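You operate a simulated robot arm through the tools that you are given. There is no shell and no other tool. Be economical: measure what you need, move in short steps, check, and stop when the job is done.

You are at the controls of a simulated two-armed robot. One attempt, no reset.

## Task
Read the desk's 24 V supply on the hand meter.
Fine: key on first; hold the meter while its knob turns, to 200 V and then to OFF; red probe into probe rest one.

The check looks at the end state, three seconds after you hand in, the way a careful person would. Anything else that was tipped, shoved, dropped, spilled or broken makes it a failure.

## Robot
Two 6-joint arms with two-finger parallel grippers on one trunk, on a base that drives. Base frame: it is fixed to the floor where the robot stands at the start and does not move with it; the origin is under the middle of the robot, x ahead of it, y to its left, z up. Lengths are in mm, angles in rad, forces in N, time in s.
The left shoulder is at the start at [60, 187, 1097], the right one opposite. With the tool pointing down near the work surface each hand reaches from about 100 to 600 mm from the robot's upright axis, wherever it stands, measured 20 degrees to its own side. Places, roughly: blue breaker [1000, -200, 500]; blue latch [1100, 600, 800]; dim knob [800, 100, 800]; emergency stop [1100, 500, 1000]; key switch [700, 0, 1000]; meter knob [500, 200, 800]; probe rest one [700, 200, 700]; range knob [1000, 400, 900]; red latch [900, 400, 800]; trim knob [1000, 500, 800]; trip knob [1000, 400, 900]; white breaker [900, -300, 500]; yellow breaker [1000, -200, 500]; yellow jack [800, 200, 700]. Payload 1.57 kg a hand.
Tool frame (each hand has its own): the origin (TCP) lies between the finger pads and is the grasp point; the fingertips stand 30 mm ahead of it; z points along the fingers, y is the line along which they close. Largest opening 110 mm; finger width 24, thickness 12; the body of the gripper, 48 by 112 mm, starts 78 mm behind the TCP.
Orientation is that of the tool frame in the base frame, as [roll, pitch, yaw] about the fixed x, y, z axes, in that order (R = Rz(yaw) Ry(pitch) Rx(roll)). With the fingers straight down and closing along the base's y, the tool's x points along the base's -x, its y along +y and its z along -z.

## Interface
- The arms move only by the tool step_arm. It takes "left_increments", "right_increments" or both (then of equal length, played together; a hand with none holds still); each is a list of rows, each an object of numbers (a shift or turn left out is 0, a gripper value left out holds the last): "tx", "ty", "tz": the shift along the tool's x, y, z in mm; "wx", "wy", "wz": the turn, a rotation vector about the tool's x, y, z in rad; "gripper": the opening, from 0 (shut) to 1 (fully open). In form: [{"tx": .., "ty": .., "tz": .., "wx": .., "wy": .., "wz": .., "gripper": ..}, ...]. A call has 1 to 10 rows; each row is the pose to reach, as a shift and turn from the pose commanded when the call began, along the tool's axes at that moment. A row lasts 0.2 s, in which the tool goes at most 50 mm and 0.15 rad; a call with a longer step from one row to the next is refused whole, and so is a gripper value outside its range. Where a pose cannot be reached the arm comes as near as it can. A force on the tool above 80 N (or 10 N above the force at the start of the call, whichever is more), or a blocked arm, ends the call early, and 0.2 s more pass. The fingers move at their own pace (about 153 mm/s each) and stop on an object; they squeeze with about 38 N. The grip force told is the motor's: it shows also when the fingers shut on nothing. Time passes only in rows, and 0.2 s behind the last, so rows that repeat a pose let the fingers close. It gives the time, the measured TCP pose, the force on the tool (base axes), the opening and the grip force at its end, in the units of the frame above (readings bear some noise), with the torque about the TCP (base axes, N m) and any sound that the robot's microphone picked up, and new pictures: "show" is both (left out), scene, wrist or none (wrist: the cameras of the hands that moved).
- Cameras (640 x 400 px; columns grow to the right, rows downward): "scene" is now at [15.6, 32.3, 1640.6]; the picture's right is [0.36, -0.93, 0.00], its down [-0.68, -0.27, -0.68] and it looks along [0.64, 0.25, -0.73] (base axes); focal length 273 px, centre (320, 200). "left" rides on the left gripper at [70, -16, -141] in its tool frame; the picture's right is [0.23, 0.97, 0.00], its down [-0.86, 0.20, -0.48] and it looks along [-0.47, 0.11, 0.88] (tool axes); focal length 222 px, centre (320, 200). "right" rides on the right gripper at [70, 16, -141] in its tool frame; the picture's right is [-0.23, 0.97, 0.00], its down [-0.86, -0.20, -0.48] and it looks along [-0.47, -0.11, 0.88] (tool axes); focal length 222 px, centre (320, 200). There is no depth. A picture from a camera that has moved, and an enlarged one, comes with that camera's place and axes in the base frame and with its lens.
- lift_body(by): slides the trunk up (or, below 0, down) by that many mm; the arms and the scene camera ride with it, the base frame stays. It gives what a move gives, with no picture.
- steer(legs): drives the robot by 1 to 6 legs, each [ahead, left, turn to the left] in mm, mm and rad, along the robot's own axes; the way and the turn of a leg run together, so that a leg with both is an arc; at most 1500 mm and 3.142 rad a leg. The arms and the cameras ride along, it lands a little off, and it stops where it bumps. It gives what a move gives, and a new picture of the scene camera.
- head_to(pan, tilt): turns the head with the scene camera to pan (to the left, within 1.501 rad either way) and tilt (down, from -0.506 to 1.204), counted from straight ahead of the robot. It gives what a move gives, and a new picture of the scene camera.
- zoom(camera, box): a new picture of the part [left, top, right, bottom] of that camera's present view, enlarged. No time passes.
- hand_in(): hands the job in; it is judged then, once.

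Work in short steps. Places have to be worked out from the pictures, the camera data and where the tool is seen: move nearer, look again, correct. Check each grasp and each placing, and mend what went wrong. You have 120 turns and 260 pictures in all, those below and enlarged ones among them. Open the grippers and draw the arms clear of the work before you hand the job in, unless the task says otherwise; then end with one line.

The tools are called after "Emit:" as name(argument=value, ...) on one line, values as JSON. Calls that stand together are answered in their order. step_arm: Moves the arms, as the interface text tells. Its arguments: {"type":"object","properties":{"left_increments":{"type":"array","items":{"type":"object","properties":{"tx":{"type":"number"},"ty":{"type":"number"},"tz":{"type":"number"},"wx":{"type":"number"},"wy":{"type":"number"},"wz":{"type":"number"},"gripper":{"type":"number"}}}},"right_increments":{"type":"array","items":{"type":"object","properties":{"tx":{"type":"number"},"ty":{"type":"number"},"tz":{"type":"number"},"wx":{"type":"number"},"wy":{"type":"number"},"wz":{"type":"number"},"gripper":{"type":"number"}}}},"show":{"type":"string","enum":["both","scene","wrist","none"]}},"required":[]} The other tools are called the same way: lift_body (by) slides the trunk up or down; steer (legs) drives the base; head_to (pan, tilt) turns the head that bears the scene camera; zoom (camera, box) takes an enlarged picture of a part of a camera's view; hand_in () hands the job in.

At the start:

```text
clock: 0.0
left_tcp_pos: [372.0, 248.3, 1179.3]
left_ee_rot: [3.141, 0.0, 3.14]
left_contact_force: [0.1, -0.1, 0.7]
left_torque: [0.01, 0.0, -0.02]
left_grip_width: 110.0
left_grasp_force: 0.0
right_tcp_pos: [401.9, -55.5, 1135.9]
right_ee_rot: [-3.141, 0.0, 3.141]
right_contact_force: [-0.1, 0.3, -0.2]
right_torque: [0.01, 0.03, 0.0]
right_grip_width: 110.1
right_grasp_force: 0.0
trunk travel left (down, up): [-725.0, 265.0]
robot x, y, heading: [-3.3, -1.6, 0.001]
head pan, tilt: [0.374, 0.819]
```

scene: 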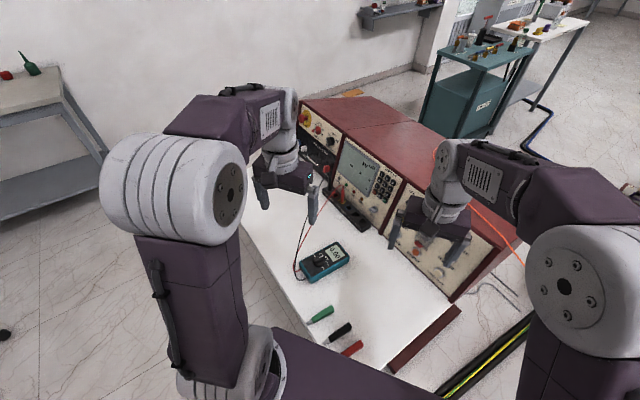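
right: 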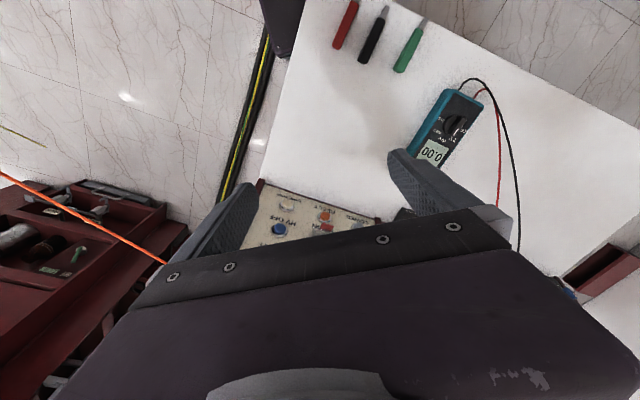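
left: 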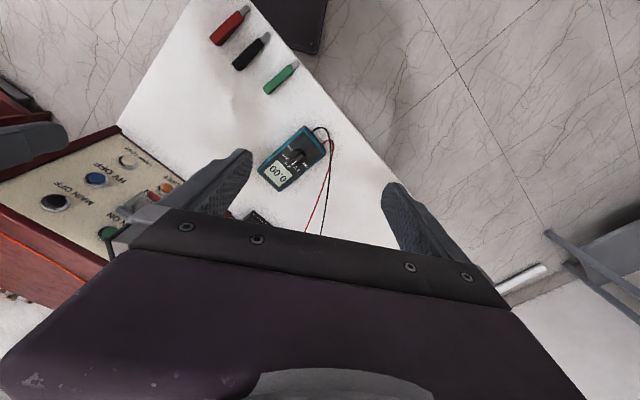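

I'll look closer at the desk, console and meter before moving.

Emit:
zoom(camera="scene", box=[260, 80, 420, 180])

Emit:
zoom(camera="scene", box=[280, 180, 440, 280])

Emit:
zoom(camera="left", box=[200, 80, 400, 240])

Emit:
zoom(camera="right", box=[230, 60, 550, 260])

```text
4.00 times, centred on (340, 130) of scene
camera zoom: at [15.6, 32.3, 1640.6], right [0.36, -0.93, 0.0], down [-0.68, -0.27, -0.68], along [0.64, 0.25, -0.73], focal length 1091 px, centre (240, 480)
```

zoom: 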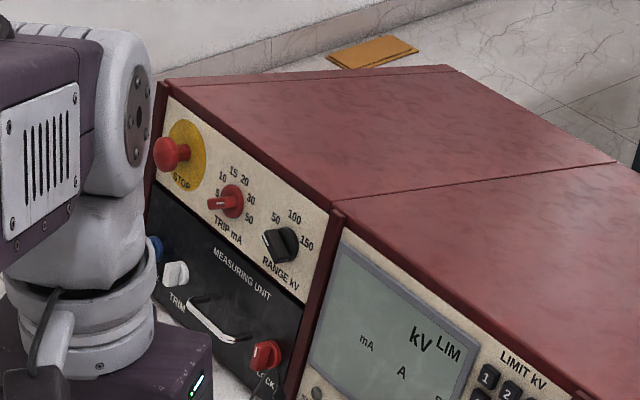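

```text
4.00 times, centred on (360, 230) of scene
camera zoom: at [15.6, 32.3, 1640.6], right [0.36, -0.93, 0.0], down [-0.68, -0.27, -0.68], along [0.64, 0.25, -0.73], focal length 1091 px, centre (160, 80)
```

zoom: 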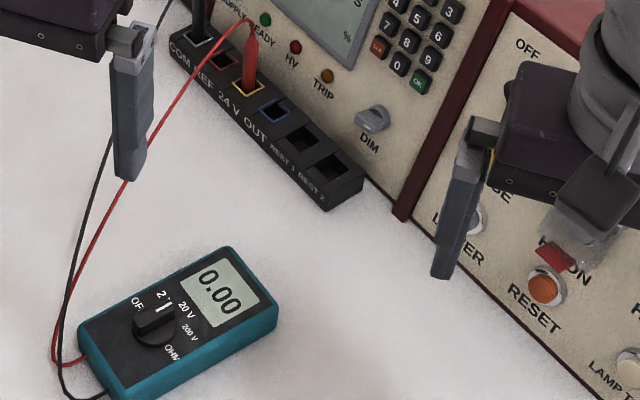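

```text
2.50 times, centred on (300, 160) of left
camera zoom: at [302.9, 232.1, 1319.6], right [-0.23, 0.97, 0.0], down [0.86, 0.2, 0.48], along [0.47, 0.11, -0.88], focal length 555 px, centre (370, 300)
```

zoom: 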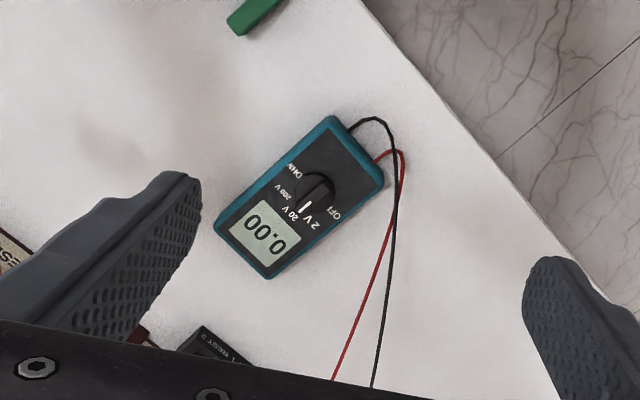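

```text
2.00 times, centred on (390, 160) of right
camera zoom: at [331.6, -39.2, 1276.3], right [0.23, 0.97, 0.0], down [0.86, -0.2, 0.48], along [0.47, -0.11, -0.88], focal length 444 px, centre (180, 280)
```

zoom: 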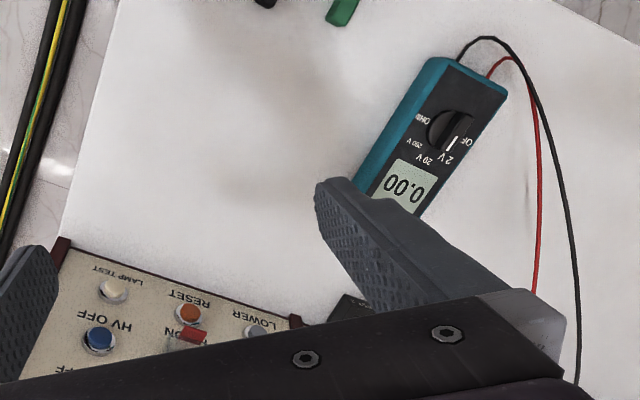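

The red probe seems to stand in the yellow 24 V jack, black in COM, meter at 2 V. I need a view of the key switch; turn the head straight ahead.

Emit:
head_to(pan=0.0, tilt=0.7)

```text
clock: 0.8
left_tcp_pos: [373.3, 248.9, 1178.3]
left_ee_rot: [-3.142, 0.001, -3.141]
left_contact_force: [-0.6, -0.8, 0.4]
left_torque: [0.0, 0.0, 0.01]
left_grip_width: 110.0
left_grasp_force: 0.0
right_tcp_pos: [402.6, -55.6, 1136.0]
right_ee_rot: [3.14, 0.0, -3.141]
right_contact_force: [0.2, 0.0, 0.1]
right_torque: [-0.01, 0.01, 0.04]
right_grip_width: 109.9
right_grasp_force: 0.0
trunk travel left (down, up): [-725.0, 265.0]
robot x, y, heading: [-1.1, 0.5, -0.001]
head pan, tilt: [0.0, 0.7]
camera scene: at [26.2, 3.4, 1650.3], right [0.0, -1.0, 0.0], down [-0.64, 0.0, -0.76], along [0.76, 0.0, -0.64], focal length 273 px, centre (320, 200)
```

scene: 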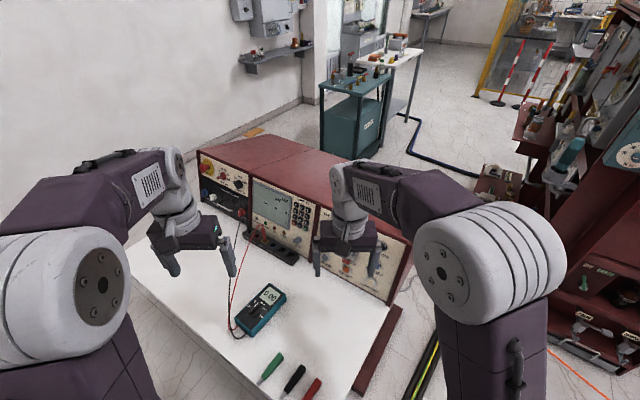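

The right hand hides the right-hand panel; I pull it back and to the right, and raise it.

Emit:
step_arm(right_increments=[{"ty": -40}, {"ty": -80}, {"ty": -120, "tx": 20}, {"ty": -160, "tx": 40}, {"ty": -200, "tx": 60}, {"ty": -240, "tx": 80}], show="scene")

```text
clock: 2.2
left_tcp_pos: [372.1, 246.2, 1180.1]
left_ee_rot: [-3.142, 0.0, 3.14]
left_contact_force: [0.2, 0.8, 0.5]
left_torque: [0.04, -0.02, -0.02]
left_grip_width: 110.0
left_grasp_force: 0.0
right_tcp_pos: [321.2, -295.8, 1136.7]
right_ee_rot: [3.141, -0.001, -3.141]
right_contact_force: [-0.6, 0.4, 0.1]
right_torque: [0.03, -0.02, 0.01]
right_grip_width: 109.9
right_grasp_force: 0.0
trunk travel left (down, up): [-725.0, 265.0]
robot x, y, heading: [-0.8, 0.9, -0.0]
head pan, tilt: [0.0, 0.7]
camera scene: at [25.3, 2.0, 1650.3], right [0.0, -1.0, 0.0], down [-0.64, 0.0, -0.77], along [0.77, 0.0, -0.64], focal length 273 px, centre (320, 200)
```

scene: 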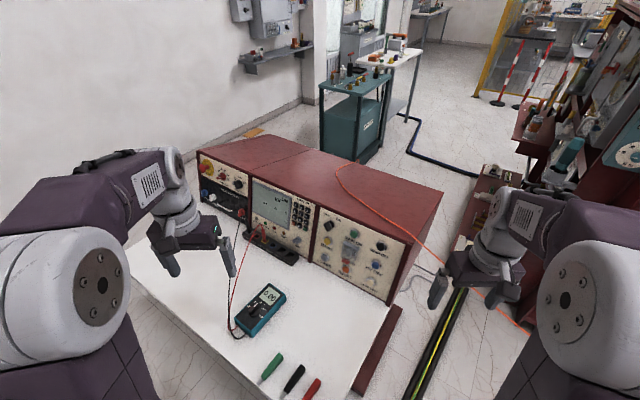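

Emit:
zoom(camera="scene", box=[304, 200, 416, 270])

Emit:
zoom(camera="scene", box=[208, 200, 320, 270])

Emit:
zoom(camera="scene", box=[216, 270, 328, 340])

```text
5.71 times, centred on (360, 235) of scene
camera zoom: at [25.3, 2.0, 1650.3], right [0.0, -1.0, 0.0], down [-0.64, 0.0, -0.77], along [0.77, 0.0, -0.64], focal length 1558 px, centre (91, 0)
```

zoom: 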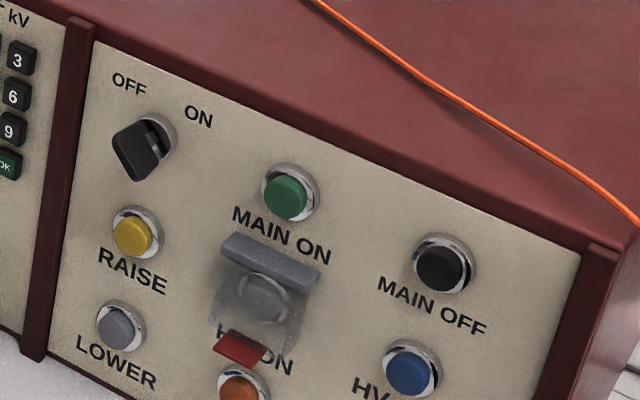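

```text
5.71 times, centred on (264, 235) of scene
camera zoom: at [25.3, 2.0, 1650.3], right [0.0, -1.0, 0.0], down [-0.64, 0.0, -0.77], along [0.77, 0.0, -0.64], focal length 1558 px, centre (640, 0)
```

zoom: 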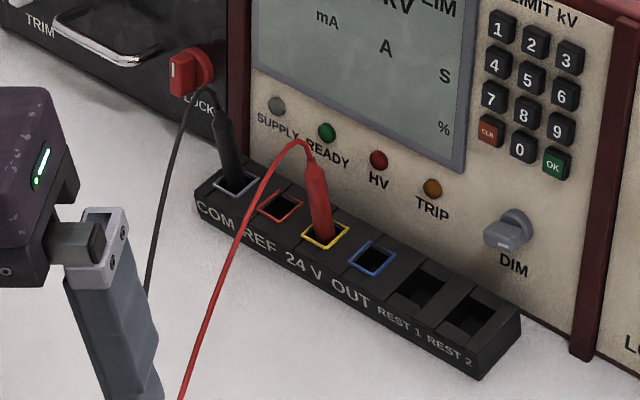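

```text
5.71 times, centred on (272, 305) of scene
camera zoom: at [25.3, 2.0, 1650.3], right [0.0, -1.0, 0.0], down [-0.64, 0.0, -0.77], along [0.77, 0.0, -0.64], focal length 1558 px, centre (594, -400)
```

zoom: 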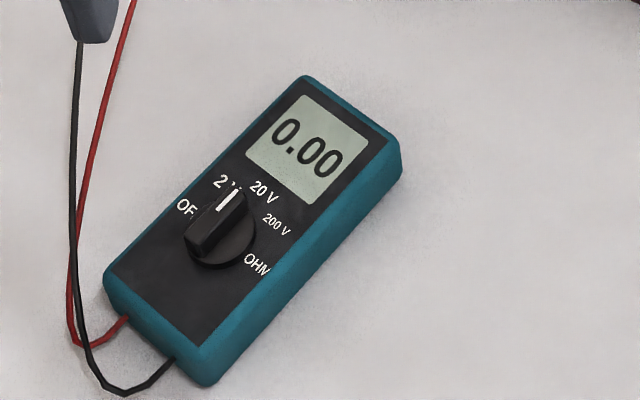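

The console and desk face roughly 31° to my left; key at about (675,-29,1000), meter centre about (500,225), probe in the 24 V jack. I drive along the desk and turn to face the console squarely.

Emit:
steer(legs=[[165, 345, 0], [0, 0, -0.54]])

```text
clock: 6.1
left_tcp_pos: [611.2, 359.6, 1178.9]
left_ee_rot: [3.14, 0.001, 2.598]
left_contact_force: [-0.2, 0.9, 0.3]
left_torque: [0.0, 0.02, -0.04]
left_grip_width: 109.8
left_grasp_force: 0.0
right_tcp_pos: [287.8, -79.0, 1136.8]
right_ee_rot: [3.142, -0.002, 2.599]
right_contact_force: [-0.2, 0.6, -1.1]
right_torque: [-0.02, 0.01, 0.0]
right_grip_width: 110.0
right_grasp_force: 0.1
trunk travel left (down, up): [-725.0, 265.0]
robot x, y, heading: [164.6, 335.1, -0.537]
head pan, tilt: [0.0, 0.7]
camera scene: at [186.7, 329.9, 1650.3], right [-0.52, -0.86, 0.0], down [-0.55, 0.33, -0.76], along [0.65, -0.4, -0.64], focal length 273 px, centre (320, 200)
```

scene: 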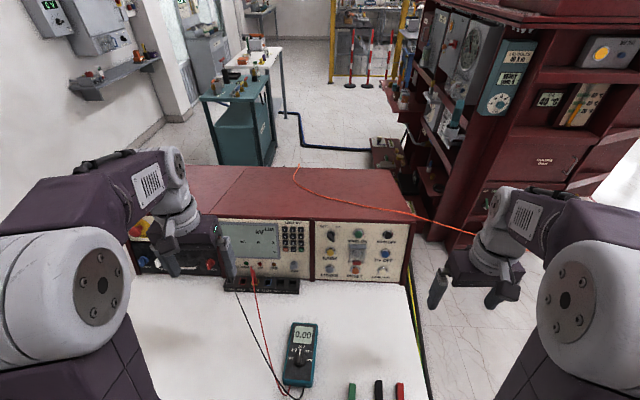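

Now squared up with the desk. I zoom on the key panel, jacks and meter to measure.

Emit:
zoom(camera="scene", box=[304, 215, 416, 285])

Emit:
zoom(camera="scene", box=[208, 240, 320, 310])

Emit:
zoom(camera="scene", box=[238, 310, 382, 400])

```text
5.71 times, centred on (360, 250) of scene
camera zoom: at [186.7, 329.9, 1650.3], right [-0.52, -0.86, 0.0], down [-0.55, 0.33, -0.76], along [0.65, -0.4, -0.64], focal length 1558 px, centre (91, -86)
```

zoom: 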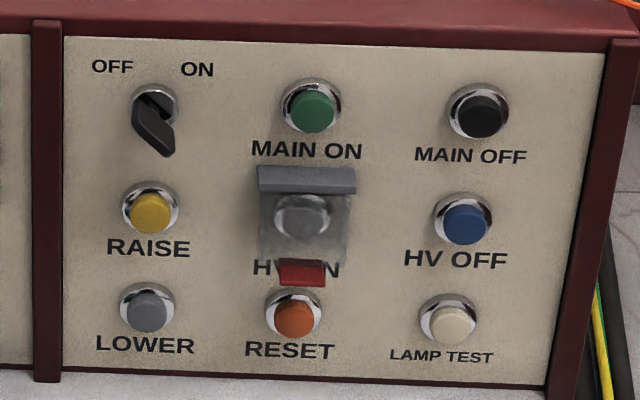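

```text
5.71 times, centred on (264, 275) of scene
camera zoom: at [186.7, 329.9, 1650.3], right [-0.52, -0.86, 0.0], down [-0.55, 0.33, -0.76], along [0.65, -0.4, -0.64], focal length 1558 px, centre (640, -229)
```

zoom: 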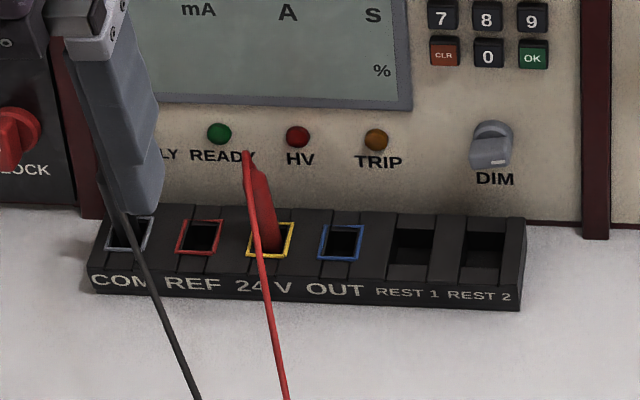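

```text
4.44 times, centred on (310, 355) of scene
camera zoom: at [186.7, 329.9, 1650.3], right [-0.52, -0.86, 0.0], down [-0.55, 0.33, -0.76], along [0.65, -0.4, -0.64], focal length 1212 px, centre (364, -489)
```

zoom: 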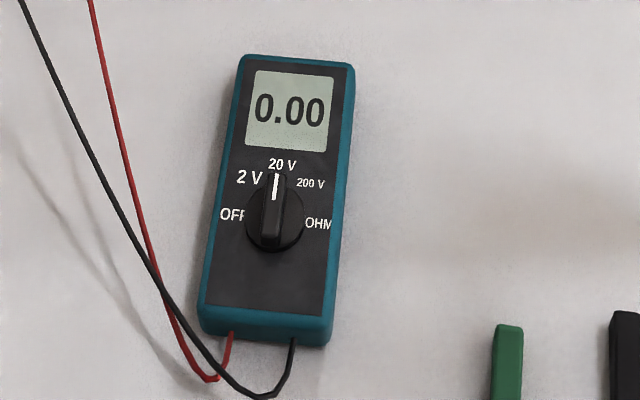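

Panel leans back ~13°; key near F≈668, L≈-35, z≈956 in the robot's own frame. I bring the left hand to a standoff in front of it, turning the fingers to face the panel.

Emit:
step_arm(left_increments=[{"tx": -17, "ty": -28, "tz": 12, "wy": -0.1344}, {"tx": -34, "ty": -56, "tz": 24, "wy": -0.2688}, {"tx": -51, "ty": -84, "tz": 36, "wy": -0.4032}, {"tx": -68, "ty": -112, "tz": 48, "wy": -0.5376}, {"tx": -85, "ty": -140, "tz": 70, "wy": -0.672}, {"tx": -102, "ty": -168, "tz": 95, "wy": -0.8064}, {"tx": -119, "ty": -196, "tz": 120, "wy": -0.9408}, {"tx": -136, "ty": -224, "tz": 145, "wy": -1.0752}, {"tx": -153, "ty": -252, "tz": 170, "wy": -1.2096}, {"tx": -170, "ty": -280, "tz": 194, "wy": -1.344, "gripper": 0.5}])

```text
clock: 8.3
left_tcp_pos: [615.2, 11.1, 989.5]
left_ee_rot: [3.107, 1.342, 2.568]
left_contact_force: [0.4, 0.6, -0.2]
left_torque: [-0.03, 0.01, -0.01]
left_grip_width: 55.0
left_grasp_force: 0.1
left hand out of reach, approached as far as the arm can: row 5, 9, 10
right_tcp_pos: [287.8, -81.3, 1136.6]
right_ee_rot: [3.139, 0.0, 2.598]
right_contact_force: [0.3, 0.1, 0.6]
right_torque: [0.04, 0.01, 0.0]
right_grip_width: 109.9
right_grasp_force: 0.1
trunk travel left (down, up): [-725.0, 265.0]
robot x, y, heading: [164.6, 337.0, -0.545]
head pan, tilt: [0.0, 0.7]
camera scene: at [187.2, 327.3, 1650.3], right [-0.52, -0.86, 0.0], down [-0.55, 0.33, -0.76], along [0.65, -0.39, -0.65], focal length 273 px, centre (320, 200)
camera left: at [475.9, 76.9, 953.0], right [0.46, 0.86, -0.21], down [-0.14, 0.31, 0.94], along [0.88, -0.4, 0.26], focal length 222 px, centre (320, 200)
```

scene: 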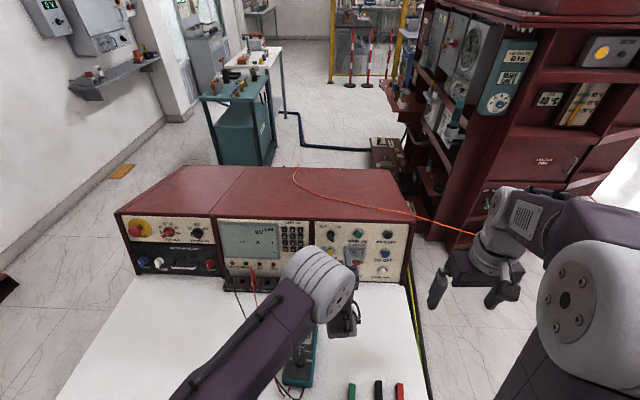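
left: 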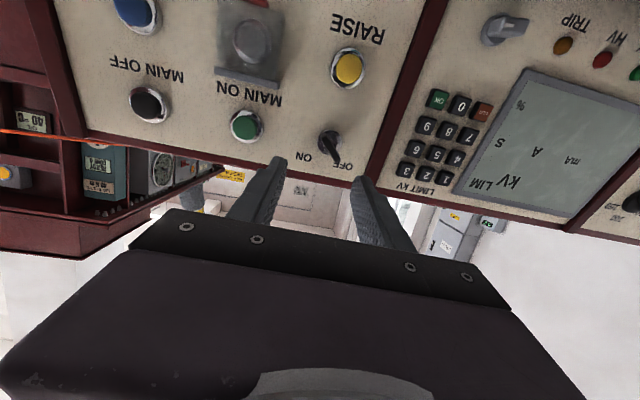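

Clear view of the key. I zoom to see its angle.

Emit:
zoom(camera="left", box=[280, 100, 392, 170])

```text
5.71 times, centred on (336, 135) of left
camera zoom: at [475.9, 76.9, 953.0], right [0.46, 0.86, -0.21], down [-0.14, 0.31, 0.94], along [0.88, -0.4, 0.26], focal length 1269 px, centre (229, 571)
```

zoom: 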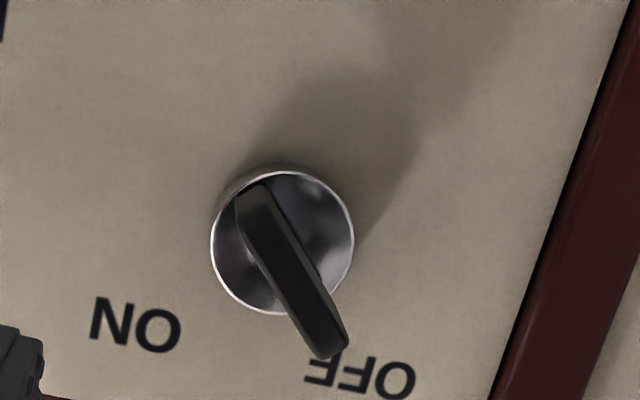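

Key points about 40° left of vertical; base of it near F 667, L -33, z 956. I align the left hand laterally, turn the jaws to its angle and advance a little.

Emit:
step_arm(left_increments=[{"tx": 2, "ty": 4, "tz": 5, "wz": -0.136}, {"tx": 4, "ty": 8, "tz": 10, "wz": -0.272}, {"tx": 6, "ty": 12, "tz": 15, "wz": -0.408}, {"tx": 7, "ty": 12, "tz": 20, "wz": -0.544}, {"tx": 7, "ty": 12, "tz": 25, "wz": -0.68}, {"tx": 7, "ty": 12, "tz": 25, "wz": -0.68}], show="wrist")

```text
clock: 9.6
left_tcp_pos: [653.5, -116.0, 1000.7]
left_ee_rot: [-1.895, 0.875, -2.37]
left_contact_force: [-54.6, 57.0, 26.8]
left_torque: [-0.9, -0.62, -1.71]
left_grip_width: 45.4
left_grasp_force: 0.1
left hand out of reach, approached as far as the arm can: row 1, 2, 3, 4, 5, 6
right_tcp_pos: [270.7, -60.4, 1144.5]
right_ee_rot: [-3.136, 0.019, 2.599]
right_contact_force: [0.2, 0.7, -0.1]
right_torque: [-0.01, -0.02, 0.0]
right_grip_width: 110.0
right_grasp_force: 0.1
trunk travel left (down, up): [-725.0, 265.0]
robot x, y, heading: [161.4, 339.5, -0.539]
head pan, tilt: [0.0, 0.7]
stopped in row 6 (left hand): the force on the tool passed its limit (the readings are from after the stop); the commanded pose is now the measured one
camera left: at [498.3, -86.5, 987.0], right [0.18, 0.62, -0.77], down [0.05, 0.77, 0.63], along [0.98, -0.16, 0.11], focal length 222 px, centre (320, 200)
```

left: 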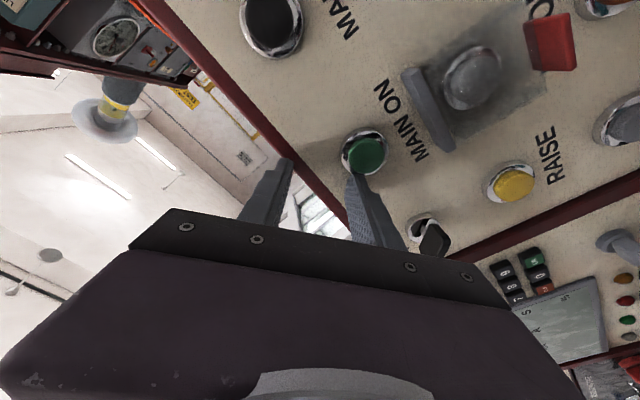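

The arm ran out of its range and slid right, touching the panel near MAIN ON. I back straight off.

Emit:
step_arm(left_increments=[{"tz": -20}, {"tz": -50}, {"tz": -80}, {"tz": -110}])

```text
clock: 10.6
left_tcp_pos: [571.6, -140.5, 1021.7]
left_ee_rot: [-1.95, 0.885, -2.403]
left_contact_force: [0.0, -0.7, 0.4]
left_torque: [0.01, 0.02, 0.07]
left_grip_width: 55.0
left_grasp_force: 0.0
left hand out of reach, approached as far as the arm can: row 1, 2, 3, 4
right_tcp_pos: [278.9, -80.5, 1136.0]
right_ee_rot: [3.137, 0.004, 2.596]
right_contact_force: [-1.3, -0.7, 0.1]
right_torque: [0.04, -0.12, 0.0]
right_grip_width: 109.9
right_grasp_force: 0.0
trunk travel left (down, up): [-725.0, 265.0]
robot x, y, heading: [157.9, 340.8, -0.545]
head pan, tilt: [0.0, 0.7]
camera scene: at [176.1, 327.6, 1650.0], right [-0.52, -0.85, 0.0], down [-0.55, 0.34, -0.77], along [0.66, -0.4, -0.64], focal length 273 px, centre (320, 200)
camera left: at [415.7, -110.7, 1010.7], right [0.17, 0.64, -0.75], down [0.06, 0.75, 0.66], along [0.98, -0.15, 0.09], focal length 222 px, centre (320, 200)
```

scene: 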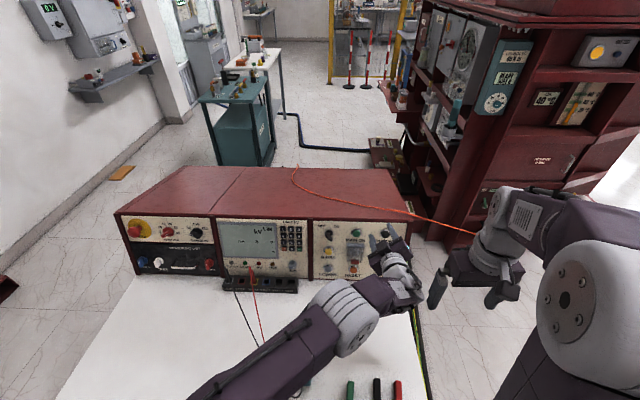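
left: 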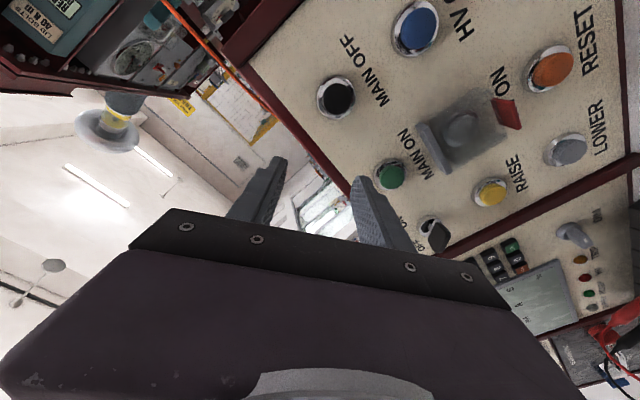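

I check the panel for any harm or change.

Emit:
zoom(camera="scene", box=[216, 215, 416, 295])

Emit:
zoom(camera="left", box=[340, 120, 560, 258])

```text
3.20 times, centred on (316, 255) of scene
camera zoom: at [176.1, 327.6, 1650.0], right [-0.52, -0.85, 0.0], down [-0.55, 0.34, -0.77], along [0.66, -0.4, -0.64], focal length 873 px, centre (333, 24)
```

zoom: 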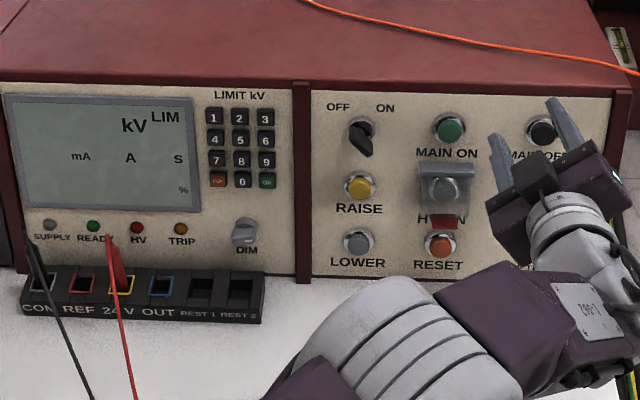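

```text
2.90 times, centred on (450, 189) of left
camera zoom: at [415.7, -110.7, 1010.7], right [0.17, 0.64, -0.75], down [0.06, 0.75, 0.66], along [0.98, -0.15, 0.09], focal length 644 px, centre (-57, 232)
```

zoom: 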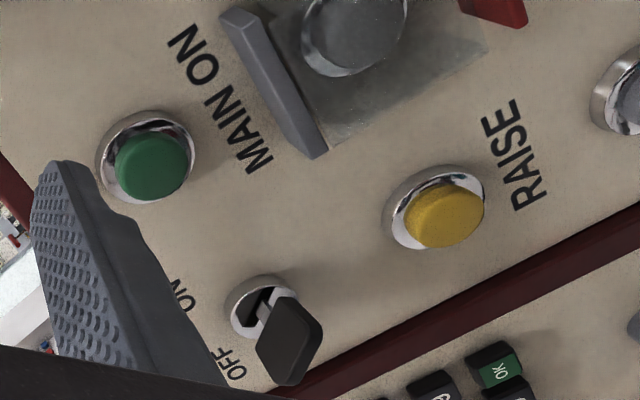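

Panel unharmed, key still OFF. I draw the left arm back to its own side and undo the roll.

Emit:
step_arm(left_increments=[{"tx": -15, "ty": 20, "tz": -16, "wz": 0.1}, {"tx": -36, "ty": 48, "tz": -32, "wz": 0.24}, {"tx": -58, "ty": 76, "tz": -48, "wz": 0.38}, {"tx": -80, "ty": 104, "tz": -64, "wz": 0.53}, {"tx": -100, "ty": 132, "tz": -80, "wz": 0.68}, {"tx": -122, "ty": 160, "tz": -90, "wz": 0.68}], show="none")

```text
clock: 12.0
left_tcp_pos: [613.9, 57.3, 1056.8]
left_ee_rot: [3.025, 1.331, 2.49]
left_contact_force: [0.5, 0.8, 0.4]
left_torque: [-0.01, -0.01, -0.03]
left_grip_width: 55.1
left_grasp_force: 0.0
left hand out of reach, approached as far as the arm can: row 1, 2, 3, 4, 5, 6
right_tcp_pos: [287.7, -77.9, 1137.1]
right_ee_rot: [3.141, 0.002, 2.599]
right_contact_force: [0.2, -0.2, -0.8]
right_torque: [-0.02, -0.01, -0.01]
right_grip_width: 109.7
right_grasp_force: 0.1
trunk travel left (down, up): [-725.0, 265.0]
robot x, y, heading: [162.7, 343.9, -0.542]
head pan, tilt: [0.0, 0.7]
```

The limitation is being too close: with the fingers level the arm cannot fold enough. I back the robot off 130 mm and shift right 120 mm.

Emit:
steer(legs=[[-130, 0, 0], [0, -120, 0]])

```text
clock: 14.1
left_tcp_pos: [440.9, 25.0, 1056.4]
left_ee_rot: [3.029, 1.334, 2.493]
left_contact_force: [0.5, 0.1, 1.5]
left_torque: [0.0, 0.0, 0.01]
left_grip_width: 55.1
left_grasp_force: 0.0
right_tcp_pos: [114.0, -111.1, 1137.1]
right_ee_rot: [-3.141, 0.001, 2.6]
right_contact_force: [0.3, 0.3, -0.1]
right_torque: [0.01, 0.03, 0.01]
right_grip_width: 110.2
right_grasp_force: 0.1
trunk travel left (down, up): [-725.0, 265.0]
robot x, y, heading: [-13.0, 304.6, -0.538]
head pan, tilt: [0.0, 0.7]
camera scene: at [12.4, 298.7, 1650.3], right [-0.52, -0.86, 0.0], down [-0.55, 0.33, -0.77], along [0.66, -0.39, -0.64], focal length 273 px, centre (320, 200)
```

scene: 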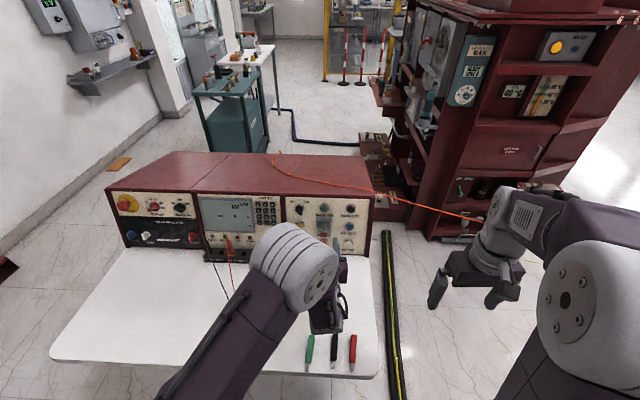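

Key is now about 270 mm ahead and 90 left of the left hand. Advance to the standoff with the roll for the key.

Emit:
step_arm(left_increments=[{"tx": 6, "ty": 14, "tz": 29, "wz": -0.11}, {"tx": 12, "ty": 29, "tz": 58, "wz": -0.22}, {"tx": 18, "ty": 43, "tz": 88, "wz": -0.34}, {"tx": 25, "ty": 58, "tz": 117, "wz": -0.45}, {"tx": 31, "ty": 72, "tz": 146, "wz": -0.57}, {"tx": 37, "ty": 86, "tz": 160, "wz": -0.68}], show="wrist")

```text
clock: 15.5
left_tcp_pos: [681.6, -55.7, 981.7]
left_ee_rot: [-1.947, 0.904, -2.404]
left_contact_force: [-12.7, -2.7, 8.3]
left_torque: [0.01, 0.41, 0.09]
left_grip_width: 48.3
left_grasp_force: 0.0
left hand out of reach, approached as far as the arm can: row 1, 2, 3, 4, 5, 6
right_tcp_pos: [100.3, -108.0, 1138.8]
right_ee_rot: [3.139, 0.011, 2.6]
right_contact_force: [-0.7, 0.7, 0.0]
right_torque: [-0.01, -0.1, -0.02]
right_grip_width: 110.1
right_grasp_force: 0.2
trunk travel left (down, up): [-725.0, 265.0]
robot x, y, heading: [-14.4, 311.2, -0.54]
head pan, tilt: [0.0, 0.7]
camera left: at [526.8, -27.1, 967.5], right [0.18, 0.65, -0.74], down [0.05, 0.74, 0.67], along [0.98, -0.16, 0.1], focal length 222 px, centre (320, 200)
```

left: 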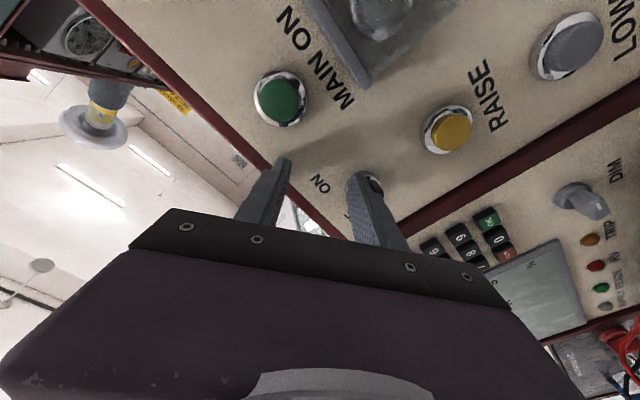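

The hand overshot forward and touches the key lightly; still an arm limit. I back the base off, lower the trunk so the forearm comes flatter, then test again.

Emit:
steer(legs=[[-120, 0, 0]])

Emit:
lift_body(by=-80)

Emit:
step_arm(left_increments=[{"tz": 0}, {"tz": 0}], show="both")

```text
clock: 16.8
left_tcp_pos: [589.9, 7.0, 972.1]
left_ee_rot: [-1.962, 0.9, -2.413]
left_contact_force: [-0.6, 0.9, -0.9]
left_torque: [0.0, 0.0, -0.01]
left_grip_width: 55.0
left_grasp_force: 0.0
right_tcp_pos: [11.4, -48.2, 1137.0]
right_ee_rot: [3.141, 0.0, 2.601]
right_contact_force: [-0.9, 0.8, 0.4]
right_torque: [0.01, -0.03, 0.0]
right_grip_width: 110.0
right_grasp_force: 0.1
trunk travel left (down, up): [-725.0, 265.0]
robot x, y, heading: [-114.5, 371.8, -0.54]
head pan, tilt: [0.0, 0.7]
camera scene: at [-91.5, 360.7, 1650.3], right [-0.51, -0.86, 0.0], down [-0.55, 0.33, -0.77], along [0.66, -0.39, -0.64], focal length 273 px, centre (320, 200)
```

scene: 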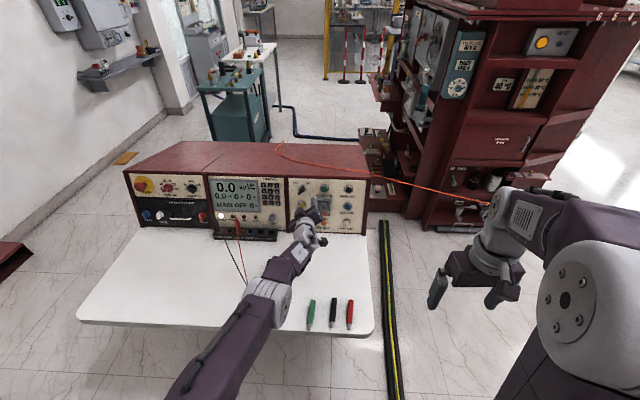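

```text
clock: 17.9
left_tcp_pos: [589.6, 6.8, 891.0]
left_ee_rot: [-1.966, 0.898, -2.412]
left_contact_force: [0.5, 0.8, 0.7]
left_torque: [-0.01, 0.01, 0.0]
left_grip_width: 55.0
left_grasp_force: 0.1
right_tcp_pos: [11.8, -47.7, 1055.4]
right_ee_rot: [3.141, 0.002, 2.602]
right_contact_force: [0.3, -0.2, -0.7]
right_torque: [-0.02, -0.03, 0.01]
right_grip_width: 109.9
right_grasp_force: 0.1
trunk travel left (down, up): [-645.0, 345.0]
robot x, y, heading: [-112.5, 369.7, -0.538]
head pan, tilt: [0.0, 0.7]
```

```text
clock: 18.5
left_tcp_pos: [590.0, 5.5, 890.5]
left_ee_rot: [-1.964, 0.898, -2.412]
left_contact_force: [0.7, 0.1, 0.6]
left_torque: [-0.02, 0.02, 0.0]
left_grip_width: 54.9
left_grasp_force: 0.1
right_tcp_pos: [12.1, -48.5, 1056.7]
right_ee_rot: [3.14, 0.0, 2.601]
right_contact_force: [0.1, -0.5, 0.3]
right_torque: [-0.03, -0.02, -0.01]
right_grip_width: 110.4
right_grasp_force: 0.0
trunk travel left (down, up): [-645.0, 345.0]
robot x, y, heading: [-114.0, 370.1, -0.54]
head pan, tilt: [0.0, 0.7]
camera scene: at [-91.5, 359.5, 1570.3], right [-0.51, -0.86, 0.0], down [-0.55, 0.33, -0.76], along [0.66, -0.39, -0.64], focal length 273 px, centre (320, 200)
camera left: at [434.8, 34.2, 879.5], right [0.17, 0.65, -0.74], down [0.05, 0.74, 0.67], along [0.98, -0.15, 0.09], focal length 222 px, centre (320, 200)
```

scene: 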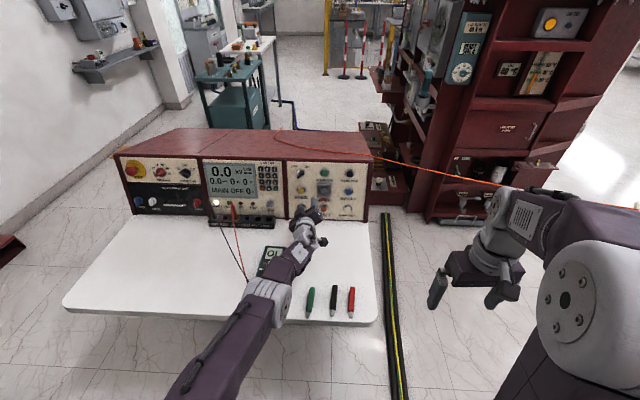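
left: 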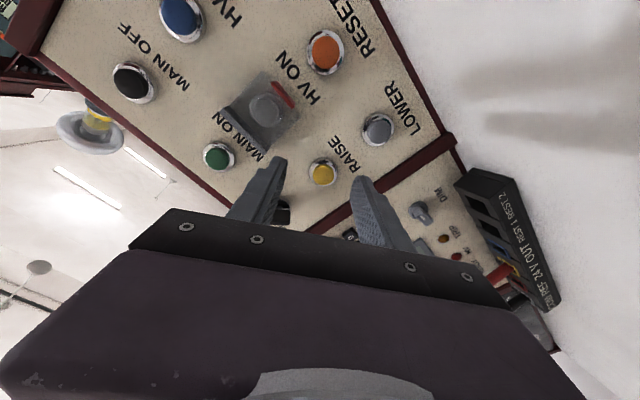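

The display lit up ("MAIN OFF", supply lamp) and the meter seems to show OL — the touch turned the key. I look closely.

Emit:
zoom(camera="scene", box=[200, 150, 380, 230])

Emit:
zoom(camera="scene", box=[230, 230, 330, 292])

Emit:
zoom(camera="left", box=[200, 120, 400, 245])

```text
3.56 times, centred on (290, 190) of scene
camera zoom: at [-91.5, 359.5, 1570.3], right [-0.51, -0.86, 0.0], down [-0.55, 0.33, -0.76], along [0.66, -0.39, -0.64], focal length 970 px, centre (427, 236)
```

zoom: 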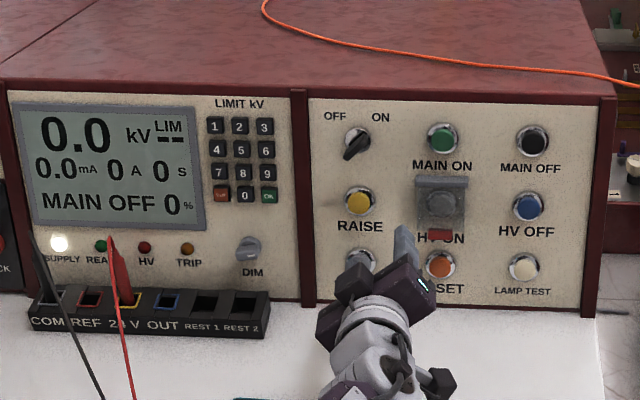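

```text
6.40 times, centred on (280, 261) of scene
camera zoom: at [-91.5, 359.5, 1570.3], right [-0.51, -0.86, 0.0], down [-0.55, 0.33, -0.76], along [0.66, -0.39, -0.64], focal length 1745 px, centre (576, -190)
```

zoom: 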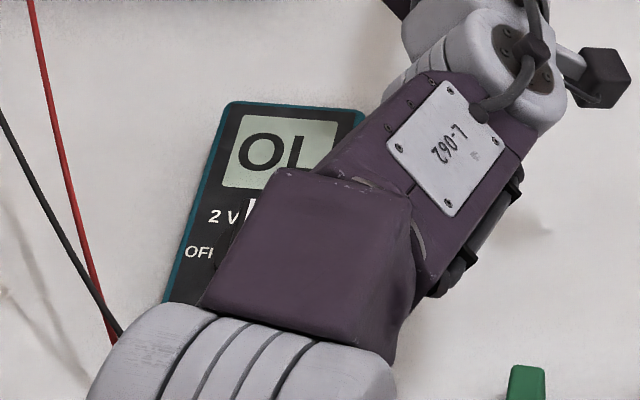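

```text
3.20 times, centred on (300, 182) of left
camera zoom: at [434.8, 34.2, 879.5], right [0.17, 0.65, -0.74], down [0.05, 0.74, 0.67], along [0.98, -0.15, 0.09], focal length 711 px, centre (384, 256)
```

zoom: 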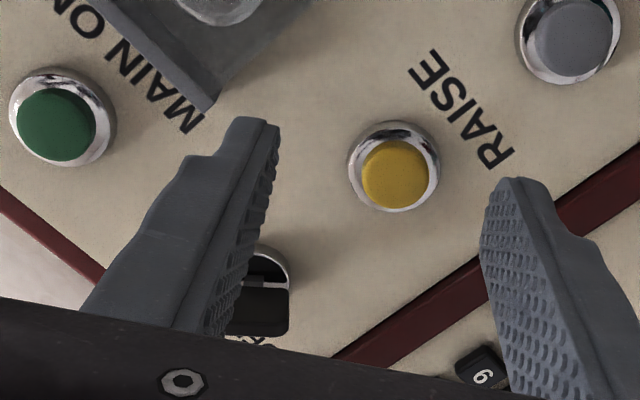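

Key reads ON: display alive, meter shows OL. Now raise the trunk and bring the left arm back to a tool-down pose.

Emit:
lift_body(by=180)

Emit:
step_arm(left_increments=[{"tz": -20, "wz": 0.136}, {"tz": -40, "wz": 0.272}, {"tz": -60, "wz": 0.408}, {"tz": -80, "wz": 0.544}, {"tz": -100, "wz": 0.68}], show="none")

```text
clock: 20.5
left_tcp_pos: [589.2, 5.7, 1071.5]
left_ee_rot: [-1.966, 0.9, -2.411]
left_contact_force: [0.3, -0.3, 0.3]
left_torque: [-0.02, -0.03, 0.0]
left_grip_width: 55.0
left_grasp_force: 0.2
right_tcp_pos: [10.3, -49.0, 1236.2]
right_ee_rot: [-3.14, 0.0, 2.602]
right_contact_force: [0.4, -0.3, -0.1]
right_torque: [0.0, -0.02, -0.01]
right_grip_width: 110.2
right_grasp_force: 0.1
trunk travel left (down, up): [-825.0, 165.0]
robot x, y, heading: [-115.5, 367.1, -0.538]
head pan, tilt: [0.0, 0.7]
```

```text
clock: 21.7
left_tcp_pos: [506.9, 54.6, 1095.6]
left_ee_rot: [2.945, 1.326, 2.412]
left_contact_force: [0.1, 0.2, -0.6]
left_torque: [-0.04, 0.01, -0.01]
left_grip_width: 55.2
left_grasp_force: 0.1
left hand out of reach, approached as far as the arm can: row 1, 2, 3
right_tcp_pos: [10.5, -49.2, 1237.5]
right_ee_rot: [3.142, 0.001, 2.602]
right_contact_force: [-0.5, 0.1, 0.6]
right_torque: [-0.02, -0.03, -0.01]
right_grip_width: 110.0
right_grasp_force: 0.0
trunk travel left (down, up): [-825.0, 165.0]
robot x, y, heading: [-109.1, 367.0, -0.54]
head pan, tilt: [0.0, 0.7]
```

Now fold the hand back to pointing down while retreating.

Emit:
step_arm(left_increments=[{"tz": -25, "tx": -5, "ty": 12, "wy": 0.134}, {"tz": -50, "tx": -10, "ty": 24, "wy": 0.268}, {"tz": -75, "tx": -15, "ty": 36, "wy": 0.402}, {"tz": -100, "tx": -20, "ty": 48, "wy": 0.536}, {"tz": -125, "tx": -25, "ty": 60, "wy": 0.67}, {"tz": -150, "tx": -30, "ty": 72, "wy": 0.804}, {"tz": -175, "tx": -35, "ty": 84, "wy": 0.938}, {"tz": -200, "tx": -40, "ty": 96, "wy": 1.072}, {"tz": -225, "tx": -45, "ty": 108, "wy": 1.206}, {"tz": -250, "tx": -50, "ty": 120, "wy": 1.335}], show="scene")

```text
clock: 23.9
left_tcp_pos: [366.4, 271.5, 1209.8]
left_ee_rot: [3.097, -0.008, 2.603]
left_contact_force: [0.5, -0.3, -0.3]
left_torque: [-0.01, -0.01, 0.02]
left_grip_width: 55.2
left_grasp_force: 0.0
right_tcp_pos: [12.3, -49.5, 1235.9]
right_ee_rot: [-3.14, 0.0, 2.604]
right_contact_force: [-0.4, -0.3, 0.1]
right_torque: [0.03, -0.03, 0.0]
right_grip_width: 110.0
right_grasp_force: 0.1
trunk travel left (down, up): [-825.0, 165.0]
robot x, y, heading: [-111.6, 369.0, -0.539]
head pan, tilt: [0.0, 0.7]
camera scene: at [-91.2, 359.9, 1750.3], right [-0.51, -0.86, 0.0], down [-0.55, 0.33, -0.76], along [0.66, -0.39, -0.64], focal length 273 px, centre (320, 200)
```

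scene: 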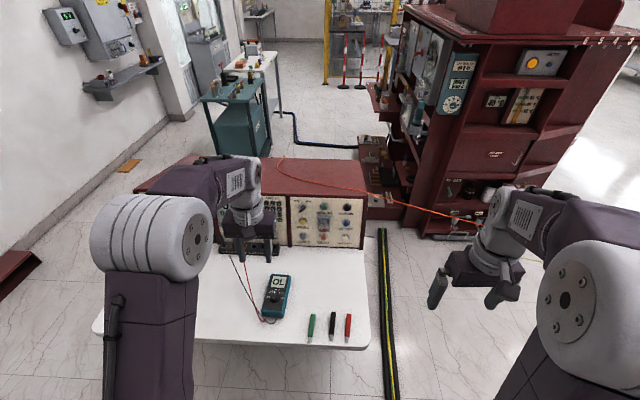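

Drive to put the meter centrally ahead, and bring the trunk back to its starting height.

Emit:
steer(legs=[[0, 150, 0], [200, 0, 0]])

Emit:
lift_body(by=-100)

Emit:
head_to(pan=0.0, tilt=1.0)

```text
clock: 26.5
left_tcp_pos: [611.1, 301.1, 1210.4]
left_ee_rot: [3.097, -0.004, 2.607]
left_contact_force: [-0.2, -0.9, -0.1]
left_torque: [0.01, -0.04, 0.02]
left_grip_width: 54.8
left_grasp_force: 0.1
right_tcp_pos: [255.4, -22.3, 1236.1]
right_ee_rot: [-3.141, 0.003, 2.604]
right_contact_force: [-0.5, 0.0, 0.2]
right_torque: [-0.01, -0.03, 0.01]
right_grip_width: 110.0
right_grasp_force: 0.2
trunk travel left (down, up): [-825.0, 165.0]
robot x, y, heading: [135.3, 392.2, -0.534]
head pan, tilt: [0.0, 0.7]
camera scene: at [151.6, 388.2, 1750.4], right [-0.51, -0.86, 0.0], down [-0.55, 0.33, -0.77], along [0.66, -0.39, -0.64], focal length 273 px, centre (320, 200)
```

scene: 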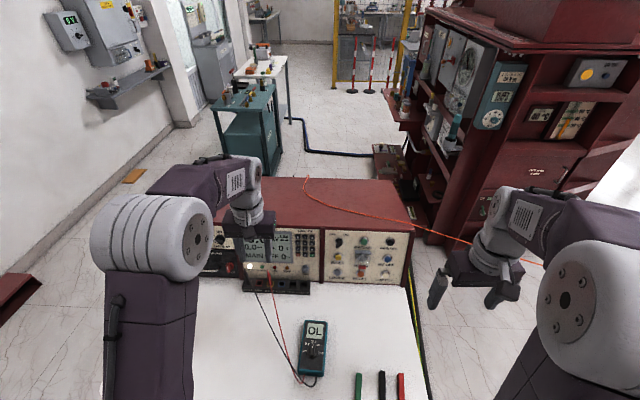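

```text
clock: 27.8
left_tcp_pos: [614.8, 298.0, 1109.3]
left_ee_rot: [3.095, -0.007, 2.607]
left_contact_force: [-1.0, 0.0, -0.4]
left_torque: [0.03, 0.02, 0.02]
left_grip_width: 55.1
left_grasp_force: 0.1
right_tcp_pos: [259.5, -22.8, 1136.1]
right_ee_rot: [-3.141, 0.002, 2.603]
right_contact_force: [-0.2, 0.6, 0.3]
right_torque: [-0.03, 0.02, 0.02]
right_grip_width: 110.2
right_grasp_force: 0.2
trunk travel left (down, up): [-725.0, 265.0]
robot x, y, heading: [133.7, 395.2, -0.539]
head pan, tilt: [0.0, 0.7]
```

```text
clock: 28.6
left_tcp_pos: [614.3, 300.1, 1109.8]
left_ee_rot: [3.098, -0.003, 2.607]
left_contact_force: [0.2, -0.4, 0.1]
left_torque: [-0.02, -0.01, 0.02]
left_grip_width: 55.1
left_grasp_force: 0.1
right_tcp_pos: [259.8, -22.2, 1137.6]
right_ee_rot: [-3.141, 0.0, 2.604]
right_contact_force: [0.7, 0.3, 1.1]
right_torque: [0.0, 0.01, 0.0]
right_grip_width: 110.0
right_grasp_force: 0.0
trunk travel left (down, up): [-725.0, 265.0]
robot x, y, heading: [135.6, 396.6, -0.539]
head pan, tilt: [0.0, 1.0]
camera scene: at [143.0, 394.3, 1627.0], right [-0.51, -0.86, 0.0], down [-0.72, 0.43, -0.54], along [0.46, -0.28, -0.84], focal length 273 px, centre (320, 200)
```

scene: 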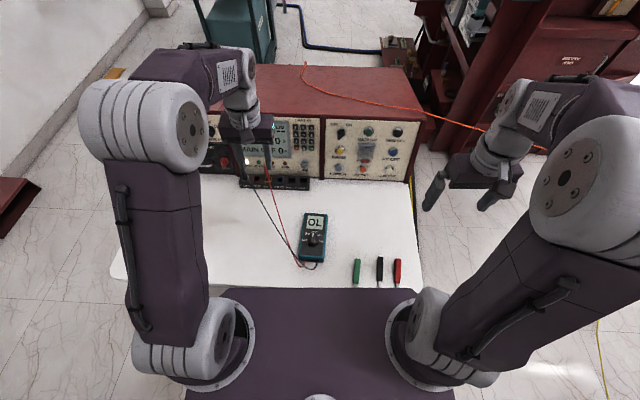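

Plan: right hand holds the meter's near end tilted, left hand turns the knob from above. I back off 100 mm to give both arms room, then see.

Emit:
steer(legs=[[-100, 20, 0]])

Emit:
zoom(camera="scene", box=[270, 190, 350, 240])

```text
clock: 29.8
left_tcp_pos: [537.8, 368.6, 1109.3]
left_ee_rot: [3.098, -0.009, 2.607]
left_contact_force: [0.0, 0.6, -0.1]
left_torque: [-0.01, 0.0, -0.04]
left_grip_width: 54.9
left_grasp_force: 0.0
right_tcp_pos: [183.9, 48.3, 1137.2]
right_ee_rot: [3.141, -0.002, 2.605]
right_contact_force: [-0.1, -0.1, 0.1]
right_torque: [0.0, 0.01, -0.04]
right_grip_width: 110.0
right_grasp_force: 0.0
trunk travel left (down, up): [-725.0, 265.0]
robot x, y, heading: [57.6, 466.5, -0.533]
head pan, tilt: [0.0, 1.0]
camera scene: at [67.1, 463.0, 1626.9], right [-0.51, -0.86, 0.0], down [-0.72, 0.43, -0.54], along [0.46, -0.28, -0.84], focal length 273 px, centre (320, 200)
```

scene: 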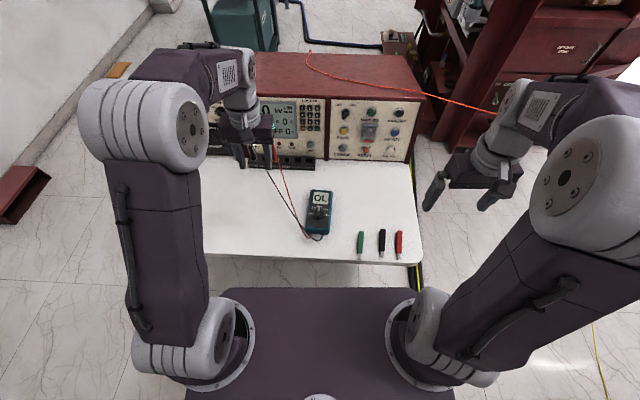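

```text
8.00 times, centred on (310, 215) of scene
camera zoom: at [67.1, 463.0, 1626.9], right [-0.51, -0.86, 0.0], down [-0.72, 0.43, -0.54], along [0.46, -0.28, -0.84], focal length 2182 px, centre (400, 80)
```

zoom: 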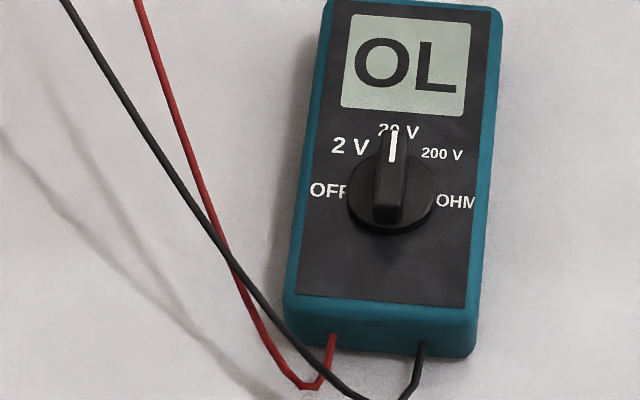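

The knob stands at 20 V (OL, as 24 > 20). I bring the left hand above the meter for a close wrist view.

Emit:
step_arm(left_increments=[{"tx": 10, "ty": -32, "tz": 20, "wx": 0.04}, {"tx": 20, "ty": -64, "tz": 45, "wx": 0.04}, {"tx": 20, "ty": -96, "tz": 75, "wx": 0.04}, {"tx": 10, "ty": -128, "tz": 105, "wx": 0.04}, {"tx": 0, "ty": -160, "tz": 130, "wx": 0.04}], show="wrist")

```text
clock: 31.0
left_tcp_pos: [457.7, 233.9, 971.6]
left_ee_rot: [3.134, -0.007, 2.605]
left_contact_force: [-0.4, 0.1, 0.7]
left_torque: [0.02, 0.05, 0.0]
left_grip_width: 54.8
left_grasp_force: 0.0
right_tcp_pos: [182.3, 47.0, 1136.9]
right_ee_rot: [3.141, 0.0, 2.602]
right_contact_force: [0.1, -0.5, 0.1]
right_torque: [0.02, 0.0, 0.01]
right_grip_width: 110.2
right_grasp_force: 0.0
trunk travel left (down, up): [-725.0, 265.0]
robot x, y, heading: [58.3, 468.5, -0.533]
head pan, tilt: [0.0, 1.0]
camera left: at [390.0, 254.9, 1112.6], right [0.3, 0.95, 0.01], down [0.84, -0.27, 0.47], along [0.45, -0.14, -0.88], focal length 222 px, centre (320, 200)
```

left: 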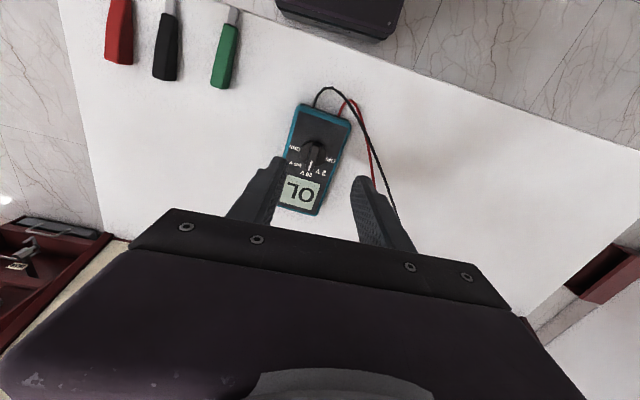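

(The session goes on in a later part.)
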